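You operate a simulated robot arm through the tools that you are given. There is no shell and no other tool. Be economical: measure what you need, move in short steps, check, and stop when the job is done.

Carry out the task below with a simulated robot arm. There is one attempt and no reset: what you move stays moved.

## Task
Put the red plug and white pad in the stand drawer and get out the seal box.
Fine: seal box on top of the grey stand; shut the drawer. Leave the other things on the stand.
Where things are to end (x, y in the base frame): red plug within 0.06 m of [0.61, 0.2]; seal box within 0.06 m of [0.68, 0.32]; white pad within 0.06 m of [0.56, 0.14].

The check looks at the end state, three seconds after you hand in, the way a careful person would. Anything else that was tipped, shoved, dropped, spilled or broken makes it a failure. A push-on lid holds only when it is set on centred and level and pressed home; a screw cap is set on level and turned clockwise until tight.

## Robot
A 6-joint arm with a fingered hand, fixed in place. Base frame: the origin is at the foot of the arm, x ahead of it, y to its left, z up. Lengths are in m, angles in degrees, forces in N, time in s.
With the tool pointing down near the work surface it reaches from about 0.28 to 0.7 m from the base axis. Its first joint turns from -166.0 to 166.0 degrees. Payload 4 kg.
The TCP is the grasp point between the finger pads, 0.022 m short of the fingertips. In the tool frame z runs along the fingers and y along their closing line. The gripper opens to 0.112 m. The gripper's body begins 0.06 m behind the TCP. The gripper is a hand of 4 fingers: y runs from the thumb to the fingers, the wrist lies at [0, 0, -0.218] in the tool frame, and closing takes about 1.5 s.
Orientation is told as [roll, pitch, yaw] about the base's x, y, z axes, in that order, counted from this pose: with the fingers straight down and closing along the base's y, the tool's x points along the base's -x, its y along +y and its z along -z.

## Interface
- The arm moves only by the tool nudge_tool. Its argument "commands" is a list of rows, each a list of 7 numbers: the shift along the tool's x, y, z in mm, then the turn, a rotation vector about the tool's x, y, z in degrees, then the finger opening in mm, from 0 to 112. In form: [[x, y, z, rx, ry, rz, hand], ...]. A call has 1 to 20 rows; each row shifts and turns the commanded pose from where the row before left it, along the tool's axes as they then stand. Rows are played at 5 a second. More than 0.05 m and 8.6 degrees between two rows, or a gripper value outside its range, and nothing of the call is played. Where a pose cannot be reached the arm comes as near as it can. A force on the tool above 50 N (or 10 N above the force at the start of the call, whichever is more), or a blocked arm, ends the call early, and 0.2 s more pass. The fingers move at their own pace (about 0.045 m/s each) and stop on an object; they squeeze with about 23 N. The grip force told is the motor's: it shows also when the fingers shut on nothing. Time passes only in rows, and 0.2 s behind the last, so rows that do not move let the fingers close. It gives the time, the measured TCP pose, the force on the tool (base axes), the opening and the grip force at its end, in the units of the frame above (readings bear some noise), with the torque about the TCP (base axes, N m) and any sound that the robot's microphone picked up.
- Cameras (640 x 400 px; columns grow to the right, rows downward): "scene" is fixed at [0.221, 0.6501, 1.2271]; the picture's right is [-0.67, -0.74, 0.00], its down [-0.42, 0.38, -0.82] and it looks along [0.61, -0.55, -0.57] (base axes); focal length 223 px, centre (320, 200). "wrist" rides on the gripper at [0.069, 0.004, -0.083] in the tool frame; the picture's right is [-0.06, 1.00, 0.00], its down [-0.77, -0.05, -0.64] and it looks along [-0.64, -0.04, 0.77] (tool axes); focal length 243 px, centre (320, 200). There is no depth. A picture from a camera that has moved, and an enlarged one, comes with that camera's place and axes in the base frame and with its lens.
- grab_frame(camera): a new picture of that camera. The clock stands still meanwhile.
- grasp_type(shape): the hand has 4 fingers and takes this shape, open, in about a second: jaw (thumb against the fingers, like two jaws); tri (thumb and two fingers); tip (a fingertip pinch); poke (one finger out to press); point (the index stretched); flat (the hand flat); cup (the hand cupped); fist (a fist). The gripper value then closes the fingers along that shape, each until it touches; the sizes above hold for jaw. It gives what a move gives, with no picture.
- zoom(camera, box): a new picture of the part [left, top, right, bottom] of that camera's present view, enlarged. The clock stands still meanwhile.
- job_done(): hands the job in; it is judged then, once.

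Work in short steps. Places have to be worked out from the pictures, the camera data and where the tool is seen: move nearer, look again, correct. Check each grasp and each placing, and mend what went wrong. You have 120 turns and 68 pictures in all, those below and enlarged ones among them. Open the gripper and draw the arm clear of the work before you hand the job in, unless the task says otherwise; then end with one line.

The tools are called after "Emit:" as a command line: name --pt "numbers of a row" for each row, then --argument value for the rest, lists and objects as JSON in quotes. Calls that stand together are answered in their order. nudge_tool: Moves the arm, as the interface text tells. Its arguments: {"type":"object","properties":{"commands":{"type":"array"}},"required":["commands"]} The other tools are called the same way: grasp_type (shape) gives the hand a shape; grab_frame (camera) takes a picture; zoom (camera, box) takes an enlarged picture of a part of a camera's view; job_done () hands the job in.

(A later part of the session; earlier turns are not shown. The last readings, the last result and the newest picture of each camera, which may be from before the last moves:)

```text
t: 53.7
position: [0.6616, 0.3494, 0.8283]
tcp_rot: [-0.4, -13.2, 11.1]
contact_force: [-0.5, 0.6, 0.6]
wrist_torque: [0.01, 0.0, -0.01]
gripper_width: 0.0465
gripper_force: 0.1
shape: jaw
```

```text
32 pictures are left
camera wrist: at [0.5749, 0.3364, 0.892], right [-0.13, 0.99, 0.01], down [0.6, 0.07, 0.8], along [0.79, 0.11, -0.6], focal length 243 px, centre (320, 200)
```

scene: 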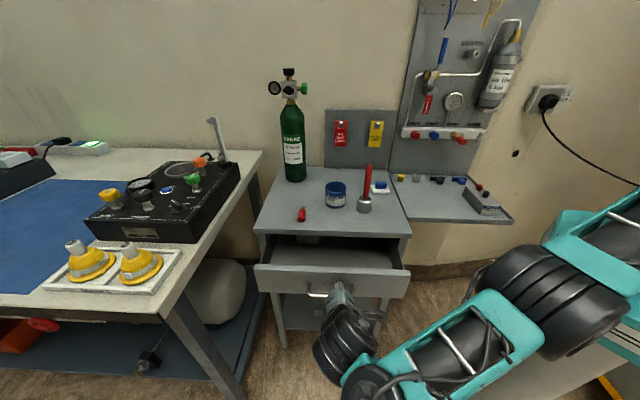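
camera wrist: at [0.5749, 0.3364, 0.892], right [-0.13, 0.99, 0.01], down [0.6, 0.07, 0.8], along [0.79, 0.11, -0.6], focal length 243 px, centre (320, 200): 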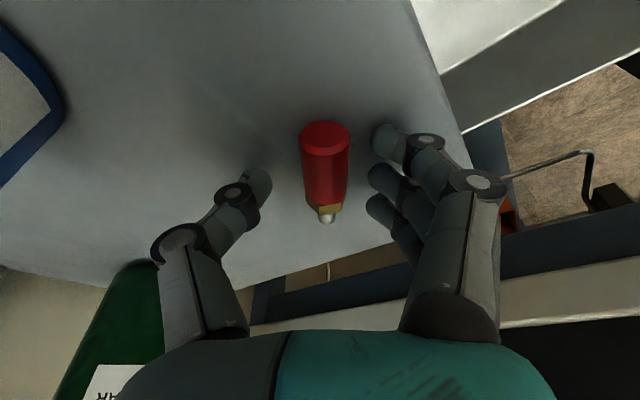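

No contact yet at z = 0.828. I'll creep 4 mm lower.

Emit:
nudge_tool --pt "0.5 0 2 0 0 0 46" --pt "0.5 0 2 0 0 0 46" --pt "0 0 0 0 0 0 46"

```text
t: 54.5
position: [0.6619, 0.3493, 0.8263]
tcp_rot: [-0.2, -13.3, 11.0]
contact_force: [-1.5, 0.8, 12.2]
wrist_torque: [0.34, 0.32, 0.02]
gripper_width: 0.0471
gripper_force: 0.0
shape: jaw
```

The fingertip touches the surface at z = 0.826. I'll back off 1 mm and close.

Emit:
nudge_tool --pt "-0.6 0 -2.6 0 0 0 40" --pt "0 0 0 0 0 0 15" --pt "0 0 0 0 0 0 0" --pt "0 0 0 0 0 0 0" --pt "0 0 0 0 0 0 0" --pt "0 0 0 0 0 0 0"

Emit:
grab_frame --camera "wrist"

```text
t: 55.9
position: [0.6613, 0.3492, 0.8282]
tcp_rot: [-0.4, -13.2, 11.1]
contact_force: [-0.2, -1.0, 1.4]
wrist_torque: [0.0, -0.03, -0.01]
gripper_width: 0.0174
gripper_force: 23.4
shape: jaw
```

```text
31 pictures are left
camera wrist: at [0.5752, 0.3362, 0.8911], right [-0.13, 0.99, 0.01], down [0.6, 0.07, 0.8], along [0.79, 0.11, -0.6], focal length 243 px, centre (320, 200)
```

wrist: 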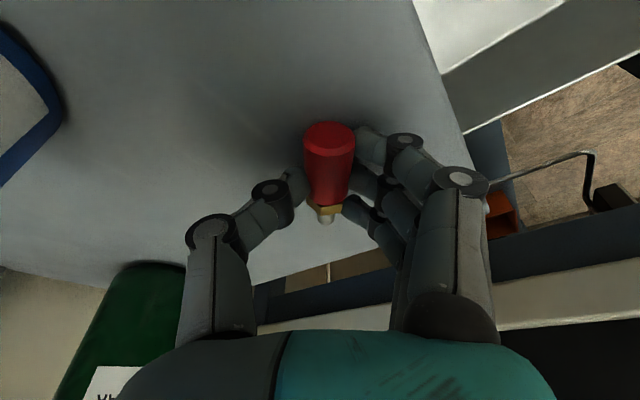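

Firmer grip this time, at 17 mm. I'll lift 50 mm gently and check that it holds.

Emit:
nudge_tool --pt "-2 0 -10 0 0 0 0" --pt "-3 0 -13 0 0 0 0" --pt "-3 0 -13 0 0 0 0" --pt "-3 0 -13 0 0 0 0" --pt "0 0 0 0 0 0 0" --pt "0 0 0 0 0 0 0"

Emit:
grab_frame --camera "wrist"

```text
t: 57.3
position: [0.6613, 0.3482, 0.8775]
tcp_rot: [-0.4, -13.2, 10.9]
contact_force: [0.9, -0.3, -0.9]
wrist_torque: [-0.03, 0.04, -0.01]
gripper_width: 0.0173
gripper_force: 22.9
shape: jaw
```

```text
30 pictures are left
camera wrist: at [0.5748, 0.336, 0.9415], right [-0.13, 0.99, 0.01], down [0.6, 0.07, 0.8], along [0.79, 0.11, -0.6], focal length 243 px, centre (320, 200)
```

wrist: 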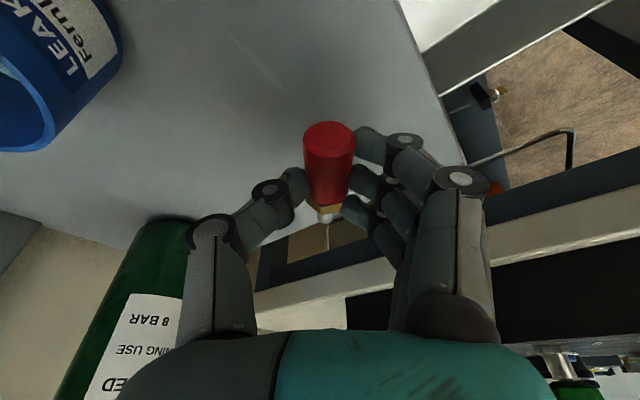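

Stable at 17.3 mm. Carrying it over the drawer at this height.

Emit:
nudge_tool --pt "28.6 12.1 -6.6 0 0 0 0" --pt "28.6 12.1 -6.6 0 0 0 0" --pt "28.6 12.1 -6.6 0 0 0 0" --pt "28.6 12.1 -6.6 0 0 0 0" --pt "28.6 12.1 -6.6 0 0 0 0" --pt "28.6 12.1 -6.6 0 0 0 0" --pt "28.6 12.1 -6.6 0 0 0 0" --pt "28.6 12.1 -6.6 0 0 0 0" --pt "0 0 0 0 0 0 0"

```text
t: 59.3
position: [0.4118, 0.3991, 0.8766]
tcp_rot: [-0.4, -13.2, 10.9]
contact_force: [0.1, 0.0, -1.0]
wrist_torque: [-0.01, -0.03, -0.03]
gripper_width: 0.0169
gripper_force: 22.7
shape: jaw
```

Still held. I'll turn about the vertical so the plug lies along the drawer's travel, keeping it level, then lower.

Emit:
nudge_tool --pt "0 0 0 1.8 0 7.79 0" --pt "0 0 0 1.8 0 7.79 0" --pt "0 0 0 1.8 0 7.79 0" --pt "0 0 0 1.8 0 7.79 0" --pt "0 0 0 1.8 0 7.79 0" --pt "0 0 0 1.8 0 7.79 0" --pt "0 0 0 1.8 0 7.79 0" --pt "0 0 0 0 0 0 0"

Emit:
grab_frame --camera "scene"

```text
t: 61.1
position: [0.4111, 0.4004, 0.8757]
tcp_rot: [-0.1, -13.4, -45.2]
contact_force: [0.2, 0.1, -0.3]
wrist_torque: [-0.02, 0.05, 0.04]
gripper_width: 0.017
gripper_force: 22.9
shape: jaw
```

```text
29 pictures are left
```

scene: 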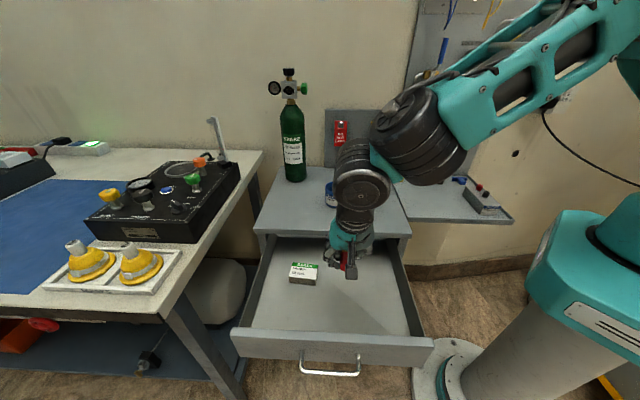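

The plug is held and aligned. I'll lower it 150 mm and creep to the floor.

Emit:
nudge_tool --pt "9 0 38 0 0 0 0" --pt "9 0 38 0 0 0 0" --pt "9 0 38 0 0 0 0" --pt "6 0 28 0 0 0 0" --pt "0 0 0 0 0 0 0"

Emit:
grab_frame --camera "wrist"

```text
t: 62.3
position: [0.4131, 0.3973, 0.7299]
tcp_rot: [0.0, -13.4, -45.1]
contact_force: [0.1, -0.2, -1.1]
wrist_torque: [0.0, 0.01, 0.0]
gripper_width: 0.0166
gripper_force: 22.9
shape: jaw
```

```text
28 pictures are left
camera wrist: at [0.3548, 0.4619, 0.7937], right [0.75, 0.66, 0.01], down [0.39, -0.46, 0.8], along [0.54, -0.6, -0.6], focal length 243 px, centre (320, 200)
```

wrist: 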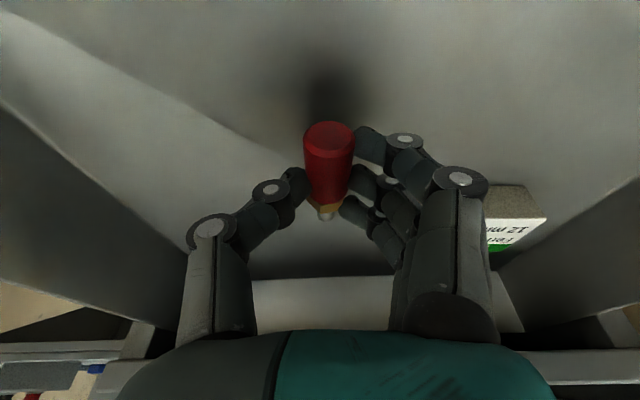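

I'll creep lower toward the floor.

Emit:
nudge_tool --pt "1 0 4 0 0 0 0" --pt "1 0 4 0 0 0 0" --pt "0.7 0 3 0 0 0 0" --pt "0.7 0 3 0 0 0 0" --pt "0 0 0 0 0 0 0"

```text
t: 63.5
position: [0.4123, 0.3979, 0.7151]
tcp_rot: [0.0, -13.4, -45.1]
contact_force: [1.1, 0.7, -0.9]
wrist_torque: [0.01, 0.02, -0.01]
gripper_width: 0.0166
gripper_force: 23.2
shape: jaw
```

Emit:
nudge_tool --pt "0.5 0 2 0 0 0 0" --pt "0.5 0 2 0 0 0 0" --pt "0.5 0 2 0 0 0 0" --pt "0 0 0 0 0 0 0"

```text
t: 64.5
position: [0.413, 0.3986, 0.7097]
tcp_rot: [0.1, -13.4, -45.0]
contact_force: [-0.2, 0.5, 11.1]
wrist_torque: [-0.14, -0.09, 0.01]
gripper_width: 0.0172
gripper_force: 22.7
shape: jaw
```

Floor contact at z = 0.71. I'll back off 1 mm, open, and lift out.

Emit:
nudge_tool --pt "-0.3 0 -1.3 0 0 0 20" --pt "0 0 0 0 0 0 30" --pt "0 0 0 0 0 0 44" --pt "0 0 0 0 0 0 44" --pt "0 0 0 0 0 0 44" --pt "-5 0 -20 0 0 0 44" --pt "-9 0 -39 0 0 0 44" --pt "-9 0 -39 0 0 0 44" --pt "0 0 0 0 0 0 44"

Emit:
grab_frame --camera "wrist"

```text
t: 66.5
position: [0.4104, 0.3971, 0.8126]
tcp_rot: [0.0, -13.4, -45.2]
contact_force: [-0.5, -0.2, 0.3]
wrist_torque: [0.02, 0.04, 0.0]
gripper_width: 0.0434
gripper_force: 0.1
shape: jaw
```

```text
27 pictures are left
camera wrist: at [0.3519, 0.4622, 0.8754], right [0.75, 0.66, 0.01], down [0.39, -0.46, 0.8], along [0.54, -0.6, -0.6], focal length 243 px, centre (320, 200)
```

wrist: 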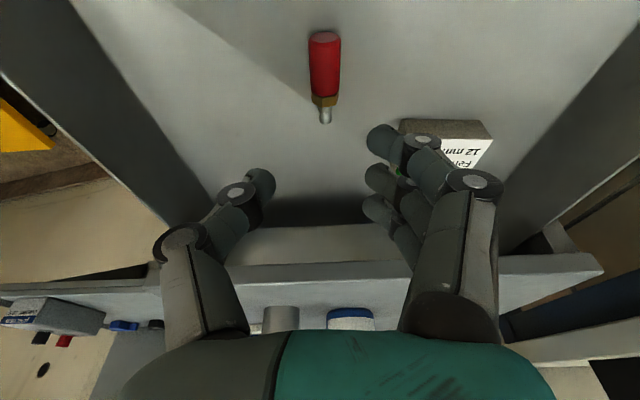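

The plug is resting in the drawer at about (0.415, 0.396), along the travel direction. Next is the seal box: I'll rise, untilt, and turn back to yaw 45°.

Emit:
nudge_tool --pt "0 0 -40 0 6.7 0 80" --pt "0 0 -40 0 6.7 0 80" --pt "0 0 -30 0 0 -8.2 80" --pt "0 0 0 0 0 -8.2 80" --pt "0 0 0 0 0 -8.2 80" --pt "0 0 0 0 0 -8.2 80" --pt "0 0 0 0 0 -8.2 80" --pt "0 0 0 0 0 -8.2 80" --pt "0 0 0 0 0 -8.2 80" --pt "0 0 0 0 0 -8.2 80" --pt "0 0 0 0 0 -8.2 80" --pt "0 0 0 0 0 -8.2 80" --pt "0 0 0 0 0 -8.2 80" --pt "0 0 0 0 -7 0 80" --pt "0 0 0 0 -7 0 80" --pt "0 0 0 0 0 0 80"

```text
t: 69.9
position: [0.4009, 0.4088, 0.9199]
tcp_rot: [0.1, -14.0, 45.1]
contact_force: [-0.6, 0.1, -0.3]
wrist_torque: [-0.01, 0.02, -0.01]
gripper_width: 0.0797
gripper_force: 0.0
shape: jaw
```

Now I'll move to about 10 cm above the box.

Emit:
nudge_tool --pt "-15 -19 28.5 0 0 0 80" --pt "-15 -19 28.5 0 0 0 80" --pt "-15 -19 28.5 0 0 0 80" --pt "-15 -19 28.5 0 0 0 80" --pt "-15 -19 28.5 0 0 0 80" --pt "0 0 0 0 0 0 80"

Emit:
grab_frame --camera "wrist"

```text
t: 71.3
position: [0.5481, 0.419, 0.7995]
tcp_rot: [0.0, -14.1, 45.1]
contact_force: [0.0, 0.2, 0.1]
wrist_torque: [-0.01, -0.02, 0.03]
gripper_width: 0.0792
gripper_force: 0.0
shape: jaw
```

```text
26 pictures are left
camera wrist: at [0.4827, 0.3606, 0.8632], right [-0.66, 0.75, 0.02], down [0.45, 0.38, 0.81], along [0.6, 0.54, -0.59], focal length 243 px, centre (320, 200)
```

wrist: 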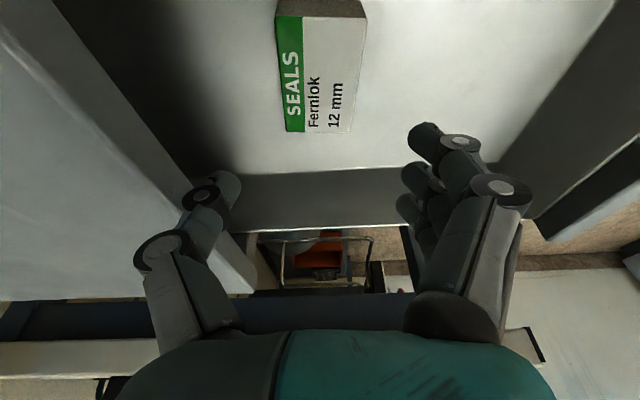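

The box is between the fingers at about (0.543, 0.416). The thumb knuckle will pass close to the stand's edge, so I'll bias the hand 6 mm outward, descend halfway, and check the clearance.

Emit:
nudge_tool --pt "8 7 10 0 0 0 68" --pt "6 0 10 0 0 0 68" --pt "3 0 12 0 0 0 68" --pt "0 0 0 0 0 0 68"

Emit:
grab_frame --camera "wrist"

Emit:
zoom --camera "scene" --box '[250, 190, 370, 310]'

```text
t: 72.3
position: [0.535, 0.4176, 0.7648]
tcp_rot: [-0.1, -14.0, 45.1]
contact_force: [0.4, -0.1, 0.9]
wrist_torque: [0.03, -0.03, 0.0]
gripper_width: 0.0683
gripper_force: 0.0
shape: jaw
```

```text
25 pictures are left
camera wrist: at [0.4699, 0.3585, 0.8274], right [-0.66, 0.75, 0.02], down [0.45, 0.38, 0.81], along [0.6, 0.54, -0.59], focal length 243 px, centre (320, 200)
```

wrist: 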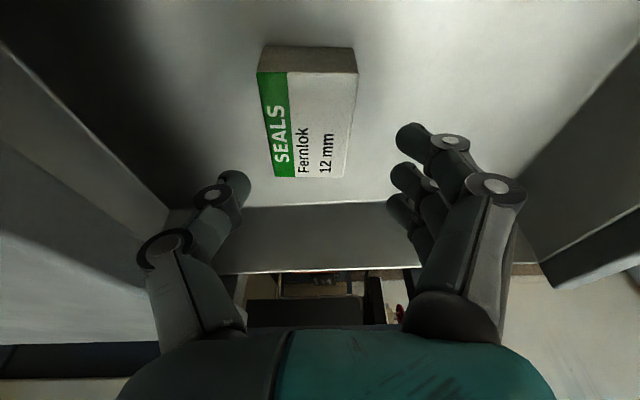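

```text
3.33 times, centred on (310, 250) of scene
camera zoom: at [0.221, 0.6501, 1.2271], right [-0.67, -0.74, 0.0], down [-0.42, 0.38, -0.82], along [0.61, -0.55, -0.57], focal length 742 px, centre (353, 33)
```

zoom: 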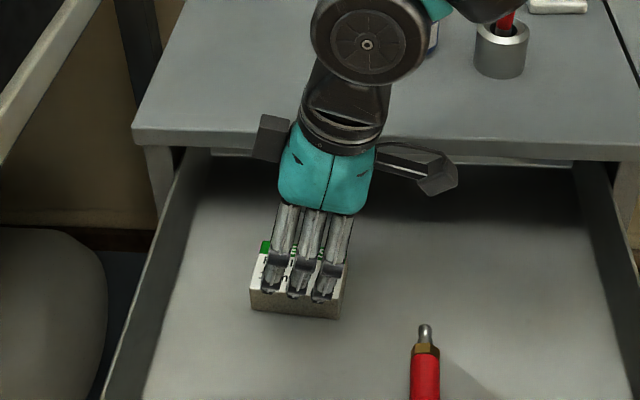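

Clearance looks fine. Continuing straight down another 49 mm in small steps.

Emit:
nudge_tool --pt "3 0 12 0 0 0 68" --pt "3 0 12 0 0 0 68" --pt "3 0 12 0 0 0 68" --pt "2 0 8 0 0 0 68" --pt "1 0 3.5 0 0 0 68" --pt "0 0 0 0 0 0 68"

```text
t: 73.7
position: [0.5328, 0.4164, 0.7151]
tcp_rot: [0.1, -13.9, 45.2]
contact_force: [0.7, 1.1, 0.0]
wrist_torque: [0.0, -0.03, 0.03]
gripper_width: 0.0687
gripper_force: 0.0
shape: jaw
```

No contact. I'll lower 2 mm and close.

Emit:
nudge_tool --pt "0 0 2.2 0 0 0 60" --pt "0 0 0 0 0 0 40" --pt "0 0 0 0 0 0 20" --pt "0 0 0 0 0 0 0" --pt "0 0 0 0 0 0 0" --pt "0 0 0 0 0 0 0"

Emit:
grab_frame --camera "wrist"

```text
t: 75.1
position: [0.5336, 0.4158, 0.7128]
tcp_rot: [0.0, -13.9, 45.0]
contact_force: [-0.7, 0.3, -0.1]
wrist_torque: [0.03, 0.05, 0.02]
gripper_width: 0.0446
gripper_force: 23.4
shape: jaw
```

```text
23 pictures are left
camera wrist: at [0.469, 0.3577, 0.7762], right [-0.66, 0.75, 0.02], down [0.45, 0.38, 0.81], along [0.6, 0.54, -0.59], focal length 243 px, centre (320, 200)
```

wrist: 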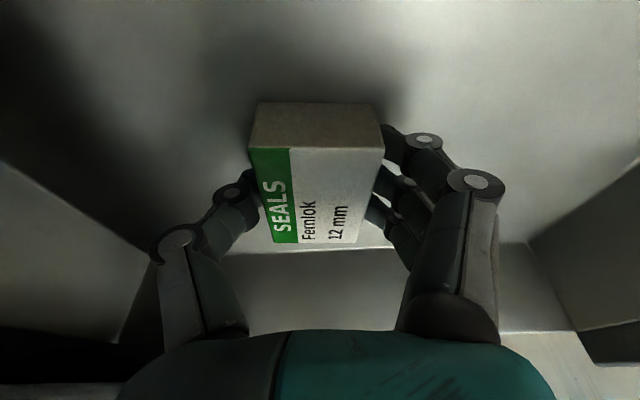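

Gripped at 45 mm. I'll lift slowly, easing slightly outward.

Emit:
nudge_tool --pt "-2 2 -8 0 0 0 0" --pt "-3 3 -12 0 0 0 0" --pt "-3 0 -12 0 0 0 0" --pt "-4 0 -16 0 0 0 0" --pt "-4 0 -16 0 0 0 0" --pt "-5 0 -20 0 0 0 0" --pt "-5 0 -20 0 0 0 0" --pt "-6 0 -24 0 0 0 0" --pt "-6 0 -24 0 0 0 0" --pt "0 0 0 0 0 0 0"

Emit:
grab_frame --camera "wrist"

```text
t: 77.3
position: [0.5305, 0.4193, 0.8713]
tcp_rot: [0.0, -14.1, 45.1]
contact_force: [-0.3, 0.3, -0.3]
wrist_torque: [0.03, -0.02, 0.03]
gripper_width: 0.0442
gripper_force: 23.0
shape: jaw
```

```text
22 pictures are left
camera wrist: at [0.4656, 0.3606, 0.9339], right [-0.66, 0.75, 0.02], down [0.45, 0.38, 0.81], along [0.6, 0.54, -0.59], focal length 243 px, centre (320, 200)
```

wrist: 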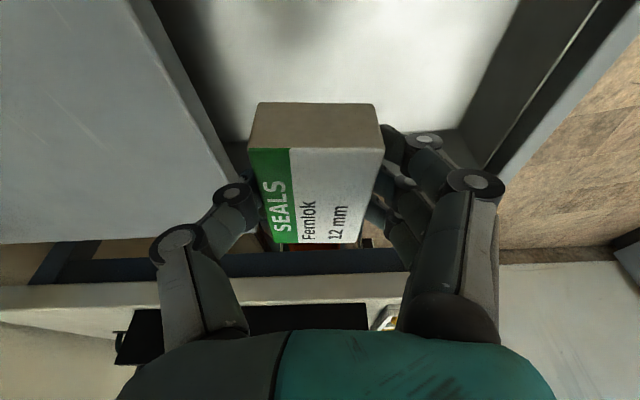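

The box is held securely. The camera mount could come close to the blue jar at yaw 45°, so I'll turn level to yaw 11°, which was clear there before, and carry the box over the target.

Emit:
nudge_tool --pt "0 0 0 2.06 0 8.25 0" --pt "0 0 0 2.06 0 8.25 0" --pt "0 0 0 2.06 0 8.25 0" --pt "0 0 0 2.06 0 8.25 0" --pt "-22.1 -24.7 5.5 0 0 0 0" --pt "-22.1 -24.7 5.5 0 0 0 0" --pt "-22.1 -24.7 5.5 0 0 0 0" --pt "-22.1 -24.7 5.5 0 0 0 0" --pt "-22.1 -24.7 5.5 0 0 0 0" --pt "0 0 0 0 0 0 0"

Emit:
grab_frame --camera "wrist"

Emit:
zoom --camera "scene" --box '[240, 140, 420, 270]'

```text
t: 79.5
position: [0.6678, 0.3201, 0.8696]
tcp_rot: [0.0, -14.0, 11.1]
contact_force: [-0.3, 0.1, -0.1]
wrist_torque: [0.0, 0.04, 0.0]
gripper_width: 0.0445
gripper_force: 22.8
shape: jaw
```

```text
21 pictures are left
camera wrist: at [0.5803, 0.308, 0.9325], right [-0.13, 0.99, 0.02], down [0.59, 0.07, 0.81], along [0.8, 0.12, -0.59], focal length 243 px, centre (320, 200)
```

wrist: 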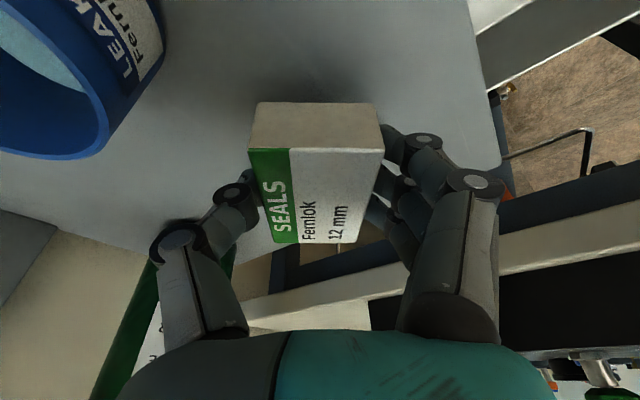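

```text
3.08 times, centred on (330, 205) of scene
camera zoom: at [0.221, 0.6501, 1.2271], right [-0.67, -0.74, 0.0], down [-0.42, 0.38, -0.82], along [0.61, -0.55, -0.57], focal length 685 px, centre (289, 185)
```

zoom: 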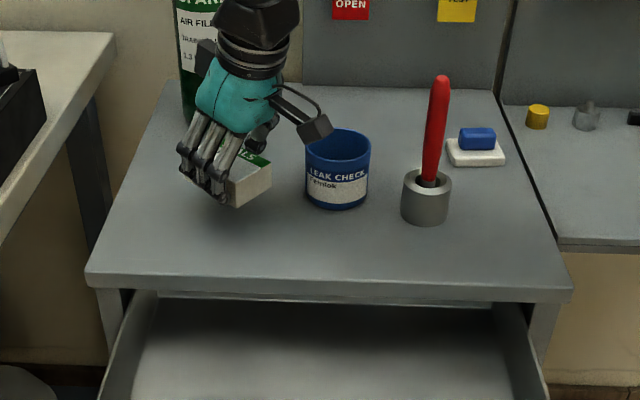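

Positioned over the target with clearance to the jar and bottle. Lowering.

Emit:
nudge_tool --pt "3 0 12 0 0 0 0" --pt "3 0 12 0 0 0 0" --pt "1.5 0 6 0 0 0 0" --pt "1 0 4 0 0 0 0" --pt "0 0 0 0 0 0 0"

```text
t: 80.7
position: [0.6658, 0.3213, 0.8357]
tcp_rot: [0.0, -13.9, 11.2]
contact_force: [0.7, 0.1, -0.8]
wrist_torque: [-0.01, 0.02, -0.03]
gripper_width: 0.0442
gripper_force: 23.1
shape: jaw
```

Emit:
nudge_tool --pt "0.5 0 2 0 0 0 0" --pt "0.5 0 2 0 0 0 0" --pt "0.5 0 2 0 0 0 0" --pt "0 0 0 0 0 0 0"

```text
t: 81.7
position: [0.6666, 0.3217, 0.8301]
tcp_rot: [0.0, -14.0, 11.2]
contact_force: [-0.8, 0.1, 3.2]
wrist_torque: [0.0, 0.0, -0.03]
gripper_width: 0.0441
gripper_force: 22.7
shape: jaw
```

Light contact at z = 0.830. Releasing gently and lifting straight up.

Emit:
nudge_tool --pt "0 0 0 0 0 0 50" --pt "0 0 0 0 0 0 60" --pt "0 0 0 0 0 0 66" --pt "0 0 0 0 0 0 66" --pt "-3 0 -12 0 0 0 66" --pt "-5 0 -20 0 0 0 66" --pt "-9 0 -36 0 0 0 66" --pt "-9 0 -36 0 0 0 66" --pt "0 0 0 0 0 0 66"

Emit:
grab_frame --camera "wrist"

```text
t: 83.7
position: [0.666, 0.321, 0.9364]
tcp_rot: [0.0, -13.9, 11.1]
contact_force: [-0.5, 1.1, 0.1]
wrist_torque: [0.02, -0.02, 0.04]
gripper_width: 0.0655
gripper_force: 0.0
shape: jaw
```

```text
19 pictures are left
camera wrist: at [0.5793, 0.309, 0.9994], right [-0.13, 0.99, 0.01], down [0.59, 0.07, 0.81], along [0.8, 0.11, -0.59], focal length 243 px, centre (320, 200)
```

wrist: 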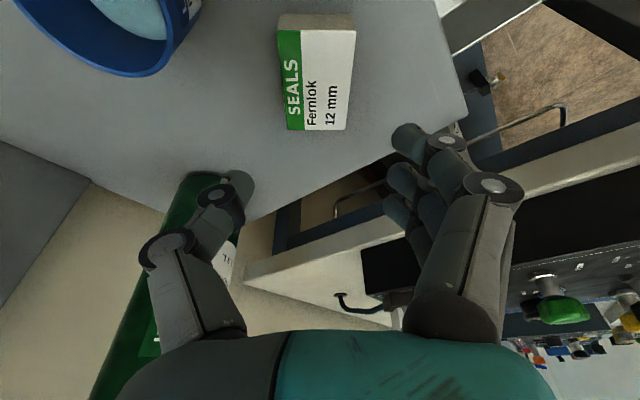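

The seal box sits at about (0.67, 0.322), flat. Next the pad: I'll rise, untilt, and go around the tall red rod on the base side to look at it.

Emit:
nudge_tool --pt "0 0 -20 0 7 0 66" --pt "0 0 -30 0 7 0 66" --pt "39 -13 -14 0 0 0 66" --pt "39 -13 0 0 0 0 66" --pt "39 -13 0 0 0 0 66" --pt "39 -13 0 0 0 0 66" --pt "39 -13 0 0 0 0 66" --pt "39 -13 0 0 0 0 66" --pt "8 -42 0 0 0 0 66" --pt "8 -42 0 0 0 0 66" --pt "8 -42 0 0 0 0 66" --pt "8 -42 0 0 0 0 66" --pt "0 0 0 0 0 0 66"

Emit:
grab_frame --camera "wrist"

Emit:
zoom --camera "scene" --box '[330, 150, 420, 220]'

```text
t: 86.5
position: [0.6044, 0.1213, 1.0421]
tcp_rot: [0.0, 0.2, 11.0]
contact_force: [-0.1, -0.7, 0.4]
wrist_torque: [0.0, 0.0, -0.01]
gripper_width: 0.0657
gripper_force: 0.2
shape: jaw
out of reach, approached as far as the arm can: row 1, 2, 4, 5, 6, 7, 8, 9, 10, 11, 12
```

```text
18 pictures are left
camera wrist: at [0.5357, 0.1123, 1.1249], right [-0.13, 0.99, 0.0], down [0.76, 0.1, 0.64], along [0.63, 0.08, -0.77], focal length 243 px, centre (320, 200)
```

wrist: 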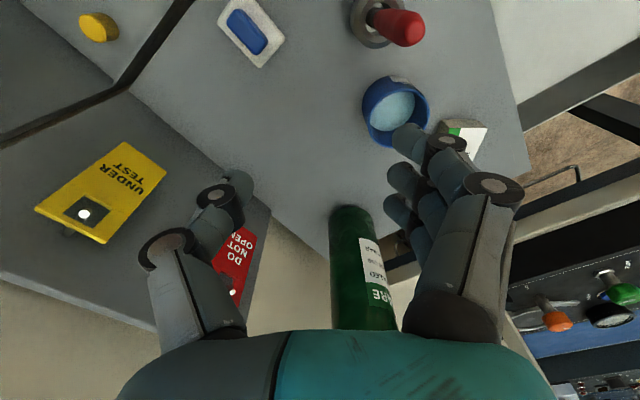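

```text
5.71 times, centred on (375, 185) of scene
camera zoom: at [0.221, 0.6501, 1.2271], right [-0.67, -0.74, 0.0], down [-0.42, 0.38, -0.82], along [0.61, -0.55, -0.57], focal length 1273 px, centre (6, 286)
```

zoom: 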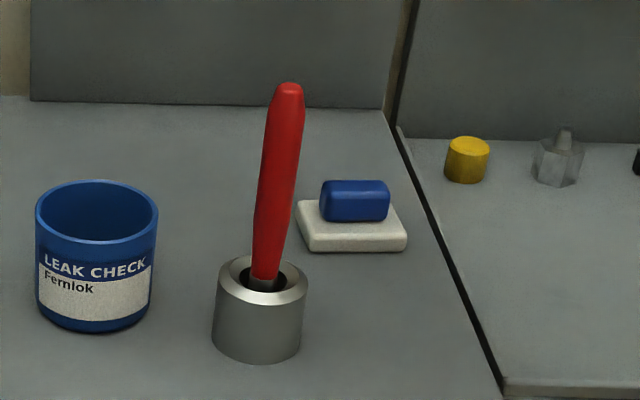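

The white pad has a blue grip block centred on it, at about (0.570, 0.045), long side along the 45° diagonal. I'll turn to yaw 45°, move over it, and descend partway.

Emit:
nudge_tool --pt "0 0 0 0 0 -8.5 66" --pt "0 0 0 0 0 -8.5 66" --pt "0 0 0 0 0 -8.5 66" --pt "0 0 0 0 0 -8.5 66" --pt "26 -9.5 0 0 0 0 66" --pt "26 -9.5 0 0 0 0 60" --pt "26 -9.5 0 0 0 0 56" --pt "0 0 35 0 0 0 56" --pt "0 0 35 0 0 0 56" --pt "0 0 35 0 0 0 56" --pt "0 0 0 0 0 0 56"

Emit:
grab_frame --camera "wrist"

```text
t: 88.9
position: [0.6693, 0.085, 0.9888]
tcp_rot: [0.1, 0.2, 45.1]
contact_force: [0.0, -0.5, -0.2]
wrist_torque: [0.01, -0.02, 0.02]
gripper_width: 0.0566
gripper_force: 0.0
shape: jaw
out of reach, approached as far as the arm can: row 1, 2, 3, 4, 5, 6, 7, 8, 9, 10
```

```text
16 pictures are left
camera wrist: at [0.6166, 0.0384, 1.07], right [-0.66, 0.75, 0.0], down [0.58, 0.51, 0.64], along [0.48, 0.42, -0.77], focal length 243 px, centre (320, 200)
```

wrist: 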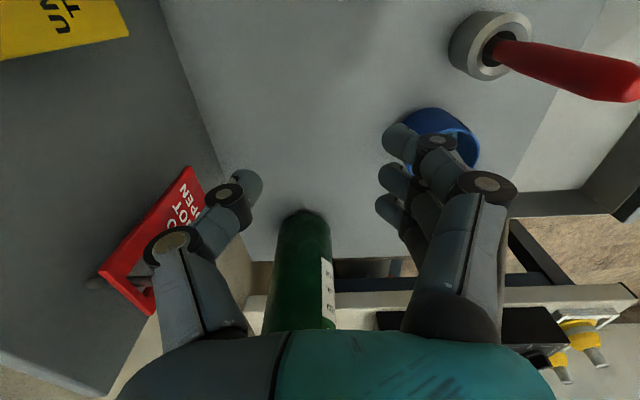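

The arm clamped and ended at (0.669, 0.085, 0.989). From there I'll move straight back to above the pad.

Emit:
nudge_tool --pt "20 8.6 0 0 0 0 56" --pt "20 8.6 0 0 0 0 56" --pt "20 8.6 0 0 0 0 56" --pt "20 8.6 10 0 0 0 56" --pt "20 8.6 30 0 0 0 56" --pt "0 0 0 0 0 0 56"

Emit:
grab_frame --camera "wrist"

```text
t: 90.3
position: [0.6746, 0.065, 0.9814]
tcp_rot: [0.1, 0.2, 45.0]
contact_force: [0.3, -0.3, -0.3]
wrist_torque: [0.02, 0.0, 0.01]
gripper_width: 0.0568
gripper_force: 0.0
shape: jaw
out of reach, approached as far as the arm can: row 1, 2, 3, 4, 5
```

```text
15 pictures are left
camera wrist: at [0.6223, 0.0189, 1.0629], right [-0.66, 0.75, 0.0], down [0.58, 0.51, 0.64], along [0.48, 0.42, -0.77], focal length 243 px, centre (320, 200)
```

wrist: 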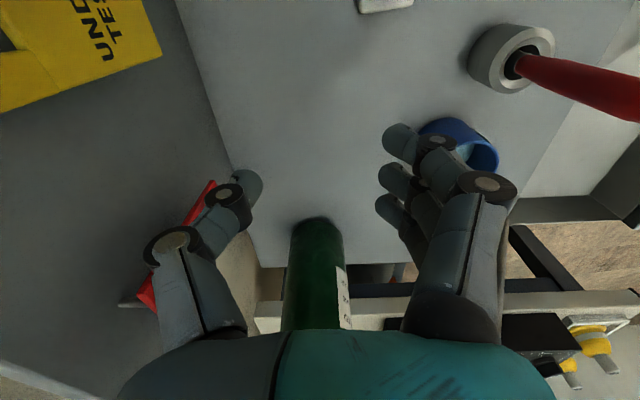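

It behaves like a stretched-elbow singularity. Tilting outward freed it before, so I'll tilt 14°, then pull back toward the base.

Emit:
nudge_tool --pt "0 0 0 0 -7 0 56" --pt "0 0 0 0 -7 0 56" --pt "10 0 5 0 0 0 56" --pt "15 4 5 0 0 0 56" --pt "15 4 5 0 0 0 56" --pt "0 0 0 0 0 0 56"

```text
t: 91.7
position: [0.694, 0.0617, 0.9775]
tcp_rot: [0.2, -6.6, 45.0]
contact_force: [-0.4, -1.7, 0.5]
wrist_torque: [-0.05, -0.02, 0.01]
gripper_width: 0.0565
gripper_force: 0.1
shape: jaw
out of reach, approached as far as the arm can: row 1, 2, 3, 4, 5
```

Still stuck at full stretch. I'll drop straight down 6 cm, since the space below is clear, to bend the elbow.

Emit:
nudge_tool --pt "0 0 15 0 0 0 56" --pt "0 0 15 0 0 0 56" --pt "0 0 15 0 0 0 56" --pt "0 0 15 0 0 0 56" --pt "0 0 0 0 0 0 56"

Emit:
grab_frame --camera "scene"

```text
t: 92.9
position: [0.6943, 0.0728, 0.9613]
tcp_rot: [-0.1, -5.7, 45.0]
contact_force: [0.0, -0.1, -0.1]
wrist_torque: [-0.01, 0.01, 0.05]
gripper_width: 0.0567
gripper_force: 0.0
shape: jaw
out of reach, approached as far as the arm can: row 1, 2, 3, 4
```

```text
14 pictures are left
```

scene: 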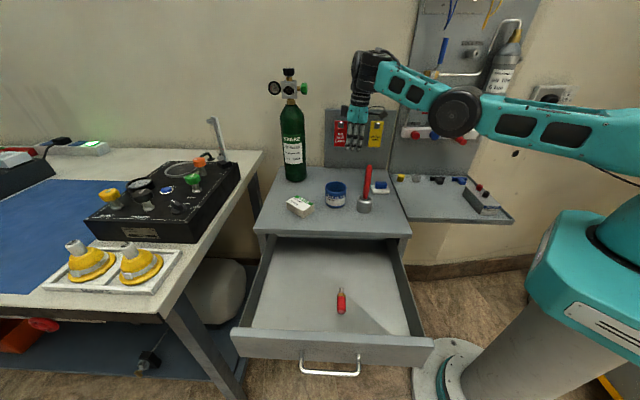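

The arm is fully straight, and the plug and box both look right. I'll command a larger up-and-inward move to clear space and see whether the elbow folds.

Emit:
nudge_tool --pt "21.4 24.3 -29.4 0 0 0 56" --pt "21.4 24.3 -29.4 0 0 0 56" --pt "21.4 24.3 -29.4 0 0 0 56" --pt "21.4 24.3 -29.4 0 0 0 56" --pt "21.4 24.3 -29.4 0 0 0 56" --pt "21.4 24.3 -29.4 0 0 0 56" --pt "21.4 24.3 -29.4 0 0 0 56" --pt "0 0 0 0 0 0 56" --pt "0 0 0 0 0 0 56"

```text
t: 94.9
position: [0.5906, 0.0993, 1.1938]
tcp_rot: [0.2, -6.7, 45.0]
contact_force: [-0.4, 0.0, 0.0]
wrist_torque: [0.02, 0.04, -0.02]
gripper_width: 0.0566
gripper_force: 0.1
shape: jaw
out of reach, approached as far as the arm can: row 1, 2, 3, 4, 5, 6, 7
```

The elbow looks slightly hyper-extended, which would explain why inward moves fail. Here in the open I'll push the target outward to straighten it, then command inward again.

Emit:
nudge_tool --pt "-22 -16 -8 0 0 0 56" --pt "-22 -16 -8 0 0 0 56" --pt "-22 -16 -8 0 0 0 56" --pt "20 16 8 0 0 0 56" --pt "20 16 8 0 0 0 56" --pt "20 16 8 0 0 0 56" --pt "20 16 8 0 0 0 56" --pt "20 16 8 0 0 0 56" --pt "0 0 0 0 0 0 56"

```text
t: 96.9
position: [0.5631, 0.1139, 1.2143]
tcp_rot: [0.1, -6.7, 45.0]
contact_force: [-0.2, 0.4, 0.3]
wrist_torque: [-0.02, -0.01, 0.0]
gripper_width: 0.0567
gripper_force: 0.1
shape: jaw
out of reach, approached as far as the arm can: row 2, 3, 5, 6, 7, 8
```

Outward works and inward fails after one step, which confirms the elbow is bent the wrong way. I'll stretch it straight, then drive perpendicular-down so the elbow flexes the proper way, then come inward.

Emit:
nudge_tool --pt "-21 -13.4 -16.3 0 0 0 56" --pt "-21 -13.4 -16.3 0 0 0 56" --pt "-16.5 -14.3 33.2 0 0 0 56" --pt "-16.5 -14.3 33.2 0 0 0 56" --pt "-16.5 -14.3 33.2 0 0 0 56" --pt "-16.5 -14.3 33.2 0 0 0 56" --pt "32.7 10.6 6.2 0 0 0 56" --pt "32.7 10.6 6.2 0 0 0 56" --pt "32.7 10.6 6.2 0 0 0 56" --pt "32.7 10.6 6.2 0 0 0 56" --pt "0 0 0 0 0 0 56"

Emit:
grab_frame --camera "scene"

```text
t: 99.3
position: [0.6648, 0.1106, 1.1283]
tcp_rot: [0.2, -6.8, 45.1]
contact_force: [-0.2, -0.1, 0.8]
wrist_torque: [0.04, 0.01, -0.02]
gripper_width: 0.0566
gripper_force: 0.1
shape: jaw
out of reach, approached as far as the arm can: row 2, 3, 4, 5, 6, 7, 8, 9, 10
```

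```text
13 pictures are left
```

scene: 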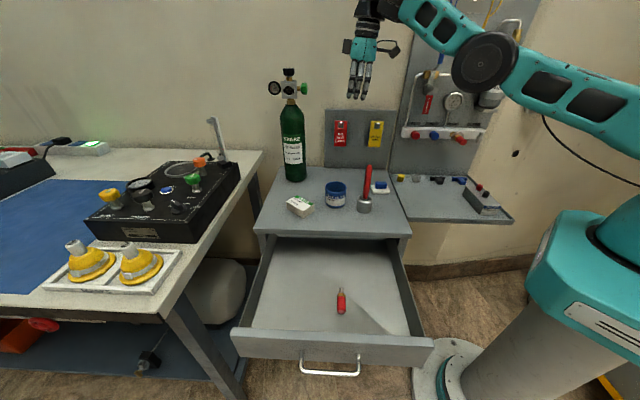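

Nothing is disturbed and the arm is in free space. I'll try again more carefully: one straightening step, then downward steps just inside the reach arc so the elbow can flex, then inward.

Emit:
nudge_tool --pt "-19.2 -12.7 -9.8 0 0 0 56" --pt "-7.8 -7.8 28 0 0 0 56" --pt "-5.6 -6.4 28.8 0 0 0 56" --pt "-4.5 -5.6 29.2 0 0 0 56" --pt "17 16 5 0 0 0 56" --pt "17 16 5 0 0 0 56" --pt "17 16 5 0 0 0 56" --pt "0 0 0 0 0 0 56"

```text
t: 101.1
position: [0.6716, 0.1266, 1.0355]
tcp_rot: [0.2, -6.8, 44.9]
contact_force: [-0.4, 0.7, 0.6]
wrist_torque: [0.0, -0.01, 0.02]
gripper_width: 0.0564
gripper_force: 0.1
shape: jaw
out of reach, approached as far as the arm can: row 1, 3, 5, 6, 7
```

Only inward fails, with the elbow clearly sagging. I'll stretch straight horizontally, then go purely downward so the elbow flexes upward, and look.

Emit:
nudge_tool --pt "-18 -12.5 2 0 0 0 56" --pt "-18 -12.5 2 0 0 0 56" --pt "4 0 36 0 0 0 56" --pt "4 0 36 0 0 0 56" --pt "4 0 36 0 0 0 56" --pt "0 0 0 0 0 0 56"

Emit:
grab_frame --camera "scene"

```text
t: 102.5
position: [0.681, 0.1314, 0.949]
tcp_rot: [-0.2, -5.5, 44.9]
contact_force: [-0.4, 0.4, -0.4]
wrist_torque: [-0.01, 0.02, 0.01]
gripper_width: 0.0564
gripper_force: 0.0
shape: jaw
out of reach, approached as far as the arm can: row 2, 4, 5
```

```text
12 pictures are left
```

scene: 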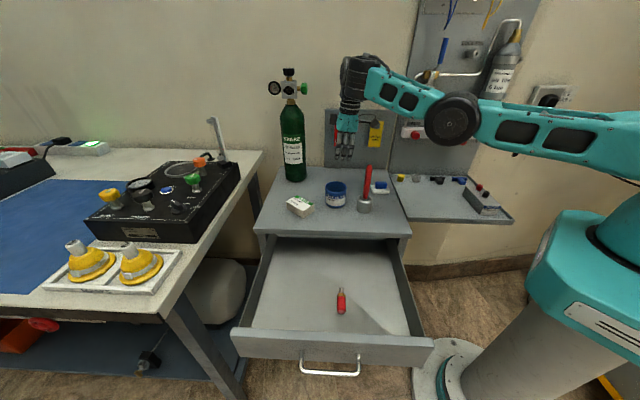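

The elbow is still sagging, and the wrist limit blocks it from flexing with the tool vertical. I'll rise and swing the arm out to the open area at azimuth 45°, where I have room to tilt and unfold.

Emit:
nudge_tool --pt "6.2 7.1 -38.8 0 0 0 56" --pt "6.2 7.1 -38.8 0 0 0 56" --pt "6.2 7.1 -38.8 0 0 0 56" --pt "6.2 7.1 -38.8 0 0 0 56" --pt "-25.3 40.8 0 0 0 0 56" --pt "-22.1 42.6 0 0 0 0 56" --pt "-18.9 44 0 0 0 0 56" --pt "-15.6 45.4 0 0 0 0 56" --pt "-12.2 46.4 0 0 0 0 56" --pt "-8.8 47.2 0 0 0 0 56" --pt "-5.4 47.7 0 0 0 0 56" --pt "-1.8 48 0 0 0 0 56" --pt "0 0 0 0 0 0 56"

```text
t: 105.3
position: [0.4656, 0.4606, 1.1151]
tcp_rot: [0.1, -6.9, 45.1]
contact_force: [0.0, -0.2, 0.0]
wrist_torque: [0.0, -0.02, 0.04]
gripper_width: 0.0565
gripper_force: 0.0
shape: jaw
out of reach, approached as far as the arm can: row 1, 2
```

The swing went cleanly. Here I'll rotate the hand outward about the wrist to relieve the wrist joint, stretch, then press down so the elbow flips upward.

Emit:
nudge_tool --pt "-30 0 0 0 -8 0 56" --pt "-30 0 0 0 -8 0 56" --pt "-30 0 0 0 -8 0 56" --pt "-30 0 0 0 -8 0 56" --pt "-30 0 0 0 -8 0 56" --pt "-18.9 0 6.4 0 0 0 56" --pt "-18.9 0 6.4 0 0 0 56" --pt "29.2 0 27.3 0 0 0 56" --pt "29.2 0 27.3 0 0 0 56" --pt "29.2 0 27.3 0 0 0 56" --pt "0 0 0 0 0 0 56"

Emit:
grab_frame --camera "scene"

```text
t: 107.7
position: [0.5984, 0.5992, 1.08]
tcp_rot: [0.1, -46.9, 45.0]
contact_force: [0.9, -0.6, 0.5]
wrist_torque: [-0.04, 0.05, -0.02]
gripper_width: 0.0567
gripper_force: 0.1
shape: jaw
out of reach, approached as far as the arm can: row 3, 4, 6, 7, 8, 9, 10
```

```text
11 pictures are left
```

scene: 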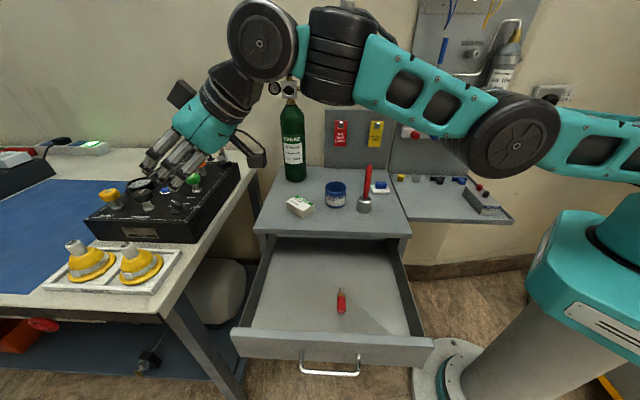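

I'll test whether it can now come inward from here.

Emit:
nudge_tool --pt "20.5 0 -21.9 0 0 0 56" --pt "20.5 0 -21.9 0 0 0 56" --pt "20.5 0 -21.9 0 0 0 56" --pt "20.5 0 -21.9 0 0 0 56" --pt "0 0 0 0 0 0 56"

```text
t: 108.9
position: [0.5924, 0.5971, 1.108]
tcp_rot: [0.0, -46.8, 45.0]
contact_force: [-0.2, 0.2, 0.2]
wrist_torque: [0.0, -0.01, 0.02]
gripper_width: 0.0567
gripper_force: 0.0
shape: jaw
out of reach, approached as far as the arm can: row 1, 2, 3, 4
```

Barely moved: the elbow is pinned at straight. With the wrist now free, I'll run down exactly along the reach arc and then go inward and down, which should let it flex the right way.

Emit:
nudge_tool --pt "23.5 0 32.4 0 0 0 56" --pt "25.3 0 30.9 0 0 0 56" --pt "27 0 29.5 0 0 0 56" --pt "28.7 0 27.9 0 0 0 56" --pt "28.3 0 -1 0 0 0 56" --pt "28.3 0 -1 0 0 0 56" --pt "0 0 0 0 0 0 56"

```text
t: 110.5
position: [0.6081, 0.6137, 0.9111]
tcp_rot: [0.1, -46.9, 45.0]
contact_force: [0.2, -0.4, 0.4]
wrist_torque: [-0.03, 0.03, -0.01]
gripper_width: 0.0562
gripper_force: 0.0
shape: jaw
out of reach, approached as far as the arm can: row 3, 4, 5, 6
```

I'll go back up along the arc, then command a motion that is exactly a rotation about the elbow axis, so the only natural solution is flexing the elbow.

Emit:
nudge_tool --pt "-32.9 0 -30.7 0 0 0 56" --pt "-30.8 0 -32.9 0 0 0 56" --pt "-28.1 0 -34.4 0 0 0 56" --pt "-26 0 -36.6 0 0 0 56" --pt "0 0 0 0 0 0 56"

Emit:
nudge_tool --pt "36.5 0 24.2 0 5 0 56" --pt "36.5 0 24.2 0 5 0 56" --pt "36.5 0 24.2 0 5 0 56" --pt "36.5 0 24.2 0 5 0 56" --pt "0 0 0 0 0 0 56"

```text
t: 111.7
position: [0.5981, 0.6024, 1.0865]
tcp_rot: [0.1, -46.8, 44.9]
contact_force: [-0.6, -0.4, 0.0]
wrist_torque: [0.02, 0.0, 0.0]
gripper_width: 0.0566
gripper_force: 0.0
shape: jaw
```

```text
t: 112.9
position: [0.5569, 0.5652, 0.9239]
tcp_rot: [0.1, -27.0, 45.1]
contact_force: [-0.8, -0.6, -0.3]
wrist_torque: [-0.01, -0.03, -0.03]
gripper_width: 0.0564
gripper_force: 0.0
shape: jaw
```

All rows were solved without limits. Now testing inward motion.

Emit:
nudge_tool --pt "26.7 0 -13.6 0 0 0 56" --pt "26.7 0 -13.6 0 0 0 56" --pt "26.7 0 -13.6 0 0 0 56" --pt "26.7 0 -13.6 0 0 0 56" --pt "0 0 0 0 0 0 56"

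Emit:
grab_frame --camera "scene"

```text
t: 114.1
position: [0.4733, 0.4811, 0.9236]
tcp_rot: [0.1, -26.9, 45.0]
contact_force: [0.1, 0.2, -0.5]
wrist_torque: [-0.01, 0.0, -0.02]
gripper_width: 0.0569
gripper_force: 0.1
shape: jaw
```

```text
10 pictures are left
```

scene: 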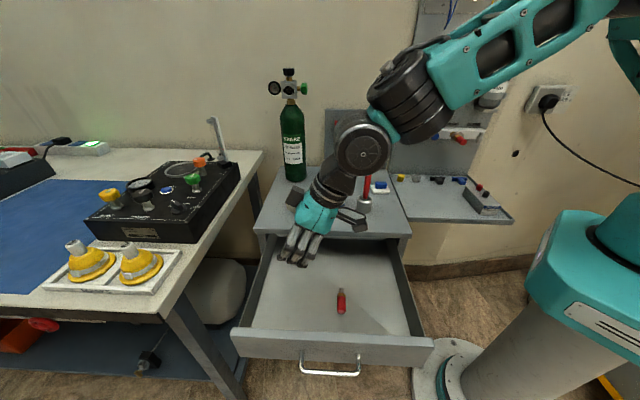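

The elbow is up again and the arm moves freely. I'll untilt and go to the pad along the base side of the rod, keeping well inside reach.

Emit:
nudge_tool --pt "0 0 -20 0 6.7 0 56" --pt "0 0 -20 0 6.7 0 56" --pt "0 0 -20 0 6.7 0 56" --pt "0 0 -20 0 6.8 0 56" --pt "36.8 -22.6 0 0 0 0 56" --pt "36.8 -22.6 0 0 0 0 56" --pt "36.8 -22.6 0 0 0 0 56" --pt "36.8 -22.6 0 0 0 0 56" --pt "36.8 -22.6 0 0 0 0 56" --pt "25.5 -31.1 0 0 0 0 56" --pt "25.5 -31.1 0 0 0 0 56" --pt "25.5 -31.1 0 0 0 0 56" --pt "25.5 -31.1 0 0 0 0 56" --pt "25.5 -31.1 0 0 0 0 56" --pt "0 0 0 0 0 0 56"

```text
t: 117.3
position: [0.4288, 0.0529, 0.998]
tcp_rot: [0.0, -0.1, 45.2]
contact_force: [0.3, -0.2, 0.6]
wrist_torque: [0.0, 0.0, 0.01]
gripper_width: 0.0566
gripper_force: 0.1
shape: jaw
```

No limits hit. Now over the pad and partway down.

Emit:
nudge_tool --pt "-21.8 -24.5 0 0 0 0 56" --pt "-21.8 -24.5 0 0 0 0 56" --pt "-21.8 -24.5 0 0 0 0 56" --pt "-21.8 -24.5 0 0 0 0 56" --pt "0 0 40 0 0 0 56" --pt "0 0 45 0 0 0 56" --pt "0 0 0 0 0 0 56"

Emit:
grab_frame --camera "wrist"

```text
t: 118.9
position: [0.5615, 0.047, 0.9123]
tcp_rot: [0.2, -0.1, 45.1]
contact_force: [0.7, -0.1, -0.5]
wrist_torque: [-0.01, -0.01, -0.01]
gripper_width: 0.0565
gripper_force: 0.0
shape: jaw
```

```text
9 pictures are left
camera wrist: at [0.5078, 0.0007, 0.9942], right [-0.66, 0.75, 0.0], down [0.58, 0.51, 0.64], along [0.48, 0.43, -0.77], focal length 243 px, centre (320, 200)
```

wrist: 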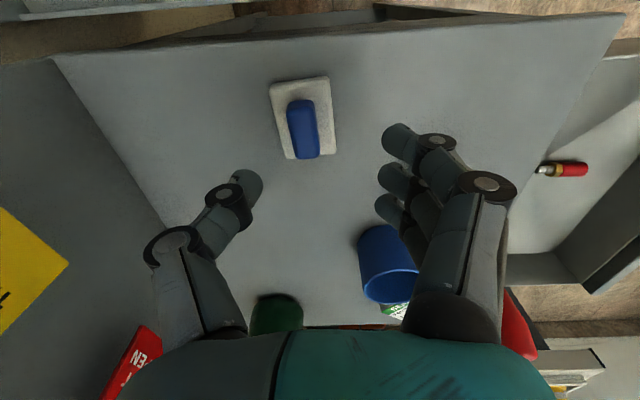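

The pad's blue grip is at about (0.568, 0.039), aligned with yaw 45°. I'll correct 10 mm sideways and descend around it.

Emit:
nudge_tool --pt "0 -5 15 0 0 0 52" --pt "0 -5 15 0 0 0 52" --pt "0 0 16 0 0 0 52" --pt "0 0 14 0 0 0 52" --pt "0 0 0 0 0 0 52"

Emit:
grab_frame --camera "wrist"

```text
t: 120.1
position: [0.5677, 0.0395, 0.8515]
tcp_rot: [0.1, 0.0, 45.0]
contact_force: [-1.0, -0.2, -0.9]
wrist_torque: [-0.01, 0.01, 0.02]
gripper_width: 0.053
gripper_force: 0.1
shape: jaw
```

```text
8 pictures are left
camera wrist: at [0.5148, -0.0069, 0.9343], right [-0.66, 0.75, 0.0], down [0.58, 0.51, 0.64], along [0.48, 0.43, -0.77], focal length 243 px, centre (320, 200)
```

wrist: 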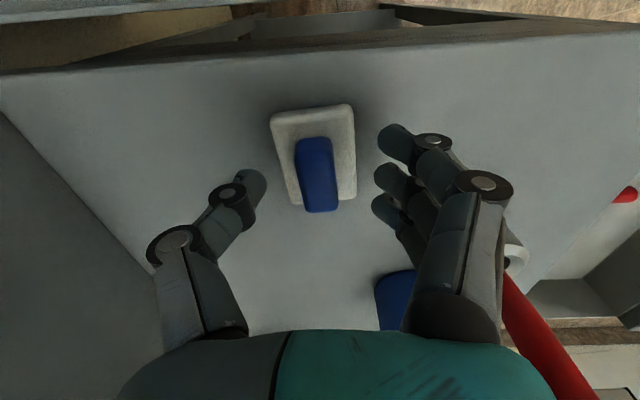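

Centred well. I'll creep down another 12 mm.

Emit:
nudge_tool --pt "0 0 6 0 0 0 52" --pt "0 0 4 0 0 0 52" --pt "0 0 3 0 0 0 52" --pt "0 0 0 0 0 0 52"

```text
t: 121.1
position: [0.5657, 0.0391, 0.8394]
tcp_rot: [0.1, 0.0, 45.1]
contact_force: [-0.5, -0.5, -0.3]
wrist_torque: [0.01, 0.02, 0.02]
gripper_width: 0.0527
gripper_force: 0.0
shape: jaw
```

Emit:
nudge_tool --pt "0 0 3 0 0 0 45" --pt "0 0 0 0 0 0 20" --pt "0 0 0 0 0 0 0" --pt "0 0 0 0 0 0 0" --pt "0 0 0 0 0 0 0" --pt "0 0 0 0 0 0 0"

Emit:
nudge_tool --pt "0 0 -8 0 0 0 0" --pt "0 0 -12 0 0 0 0" --pt "0 0 -20 0 0 0 0" --pt "0 0 0 0 0 0 0"

Emit:
grab_frame --camera "wrist"

```text
t: 122.5
position: [0.5668, 0.039, 0.8361]
tcp_rot: [0.1, 0.0, 45.0]
contact_force: [0.6, -1.1, 5.8]
wrist_torque: [0.09, 0.09, 0.05]
gripper_width: 0.0144
gripper_force: 22.8
shape: jaw
```

```text
t: 123.5
position: [0.5666, 0.0414, 0.8766]
tcp_rot: [0.1, -0.1, 45.0]
contact_force: [0.3, -0.6, -0.6]
wrist_torque: [0.0, 0.0, 0.0]
gripper_width: 0.0132
gripper_force: 23.6
shape: jaw
```

```text
7 pictures are left
camera wrist: at [0.5146, -0.0061, 0.9578], right [-0.66, 0.75, 0.0], down [0.58, 0.51, 0.64], along [0.48, 0.43, -0.77], focal length 243 px, centre (320, 200)
```

wrist: 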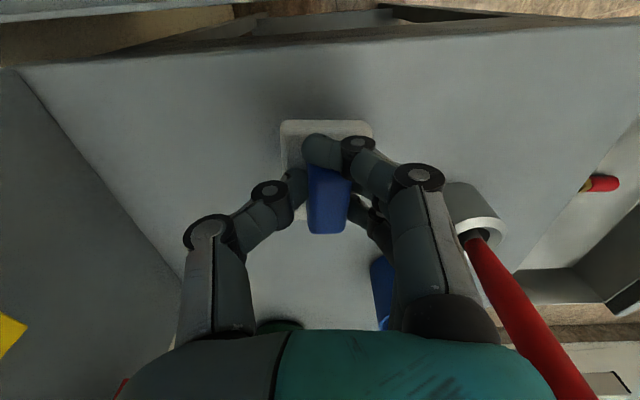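

The white pad came up with its blue grip, so they're one piece. I'll carry it at this height around the base side of the rod to the drawer, in two calls while watching the grip.

Emit:
nudge_tool --pt "15 9 0 0 0 0 0" --pt "26 16 0 0 0 0 0" --pt "26 16 0 0 0 0 0" --pt "26 16 0 0 0 0 0" --pt "26 16 0 0 0 0 0" --pt "0 0 0 0 0 0 0"

```text
t: 124.9
position: [0.4303, 0.0064, 0.8774]
tcp_rot: [0.1, 0.0, 45.2]
contact_force: [0.1, 0.1, -0.6]
wrist_torque: [0.0, -0.02, 0.01]
gripper_width: 0.0132
gripper_force: 22.7
shape: jaw
```

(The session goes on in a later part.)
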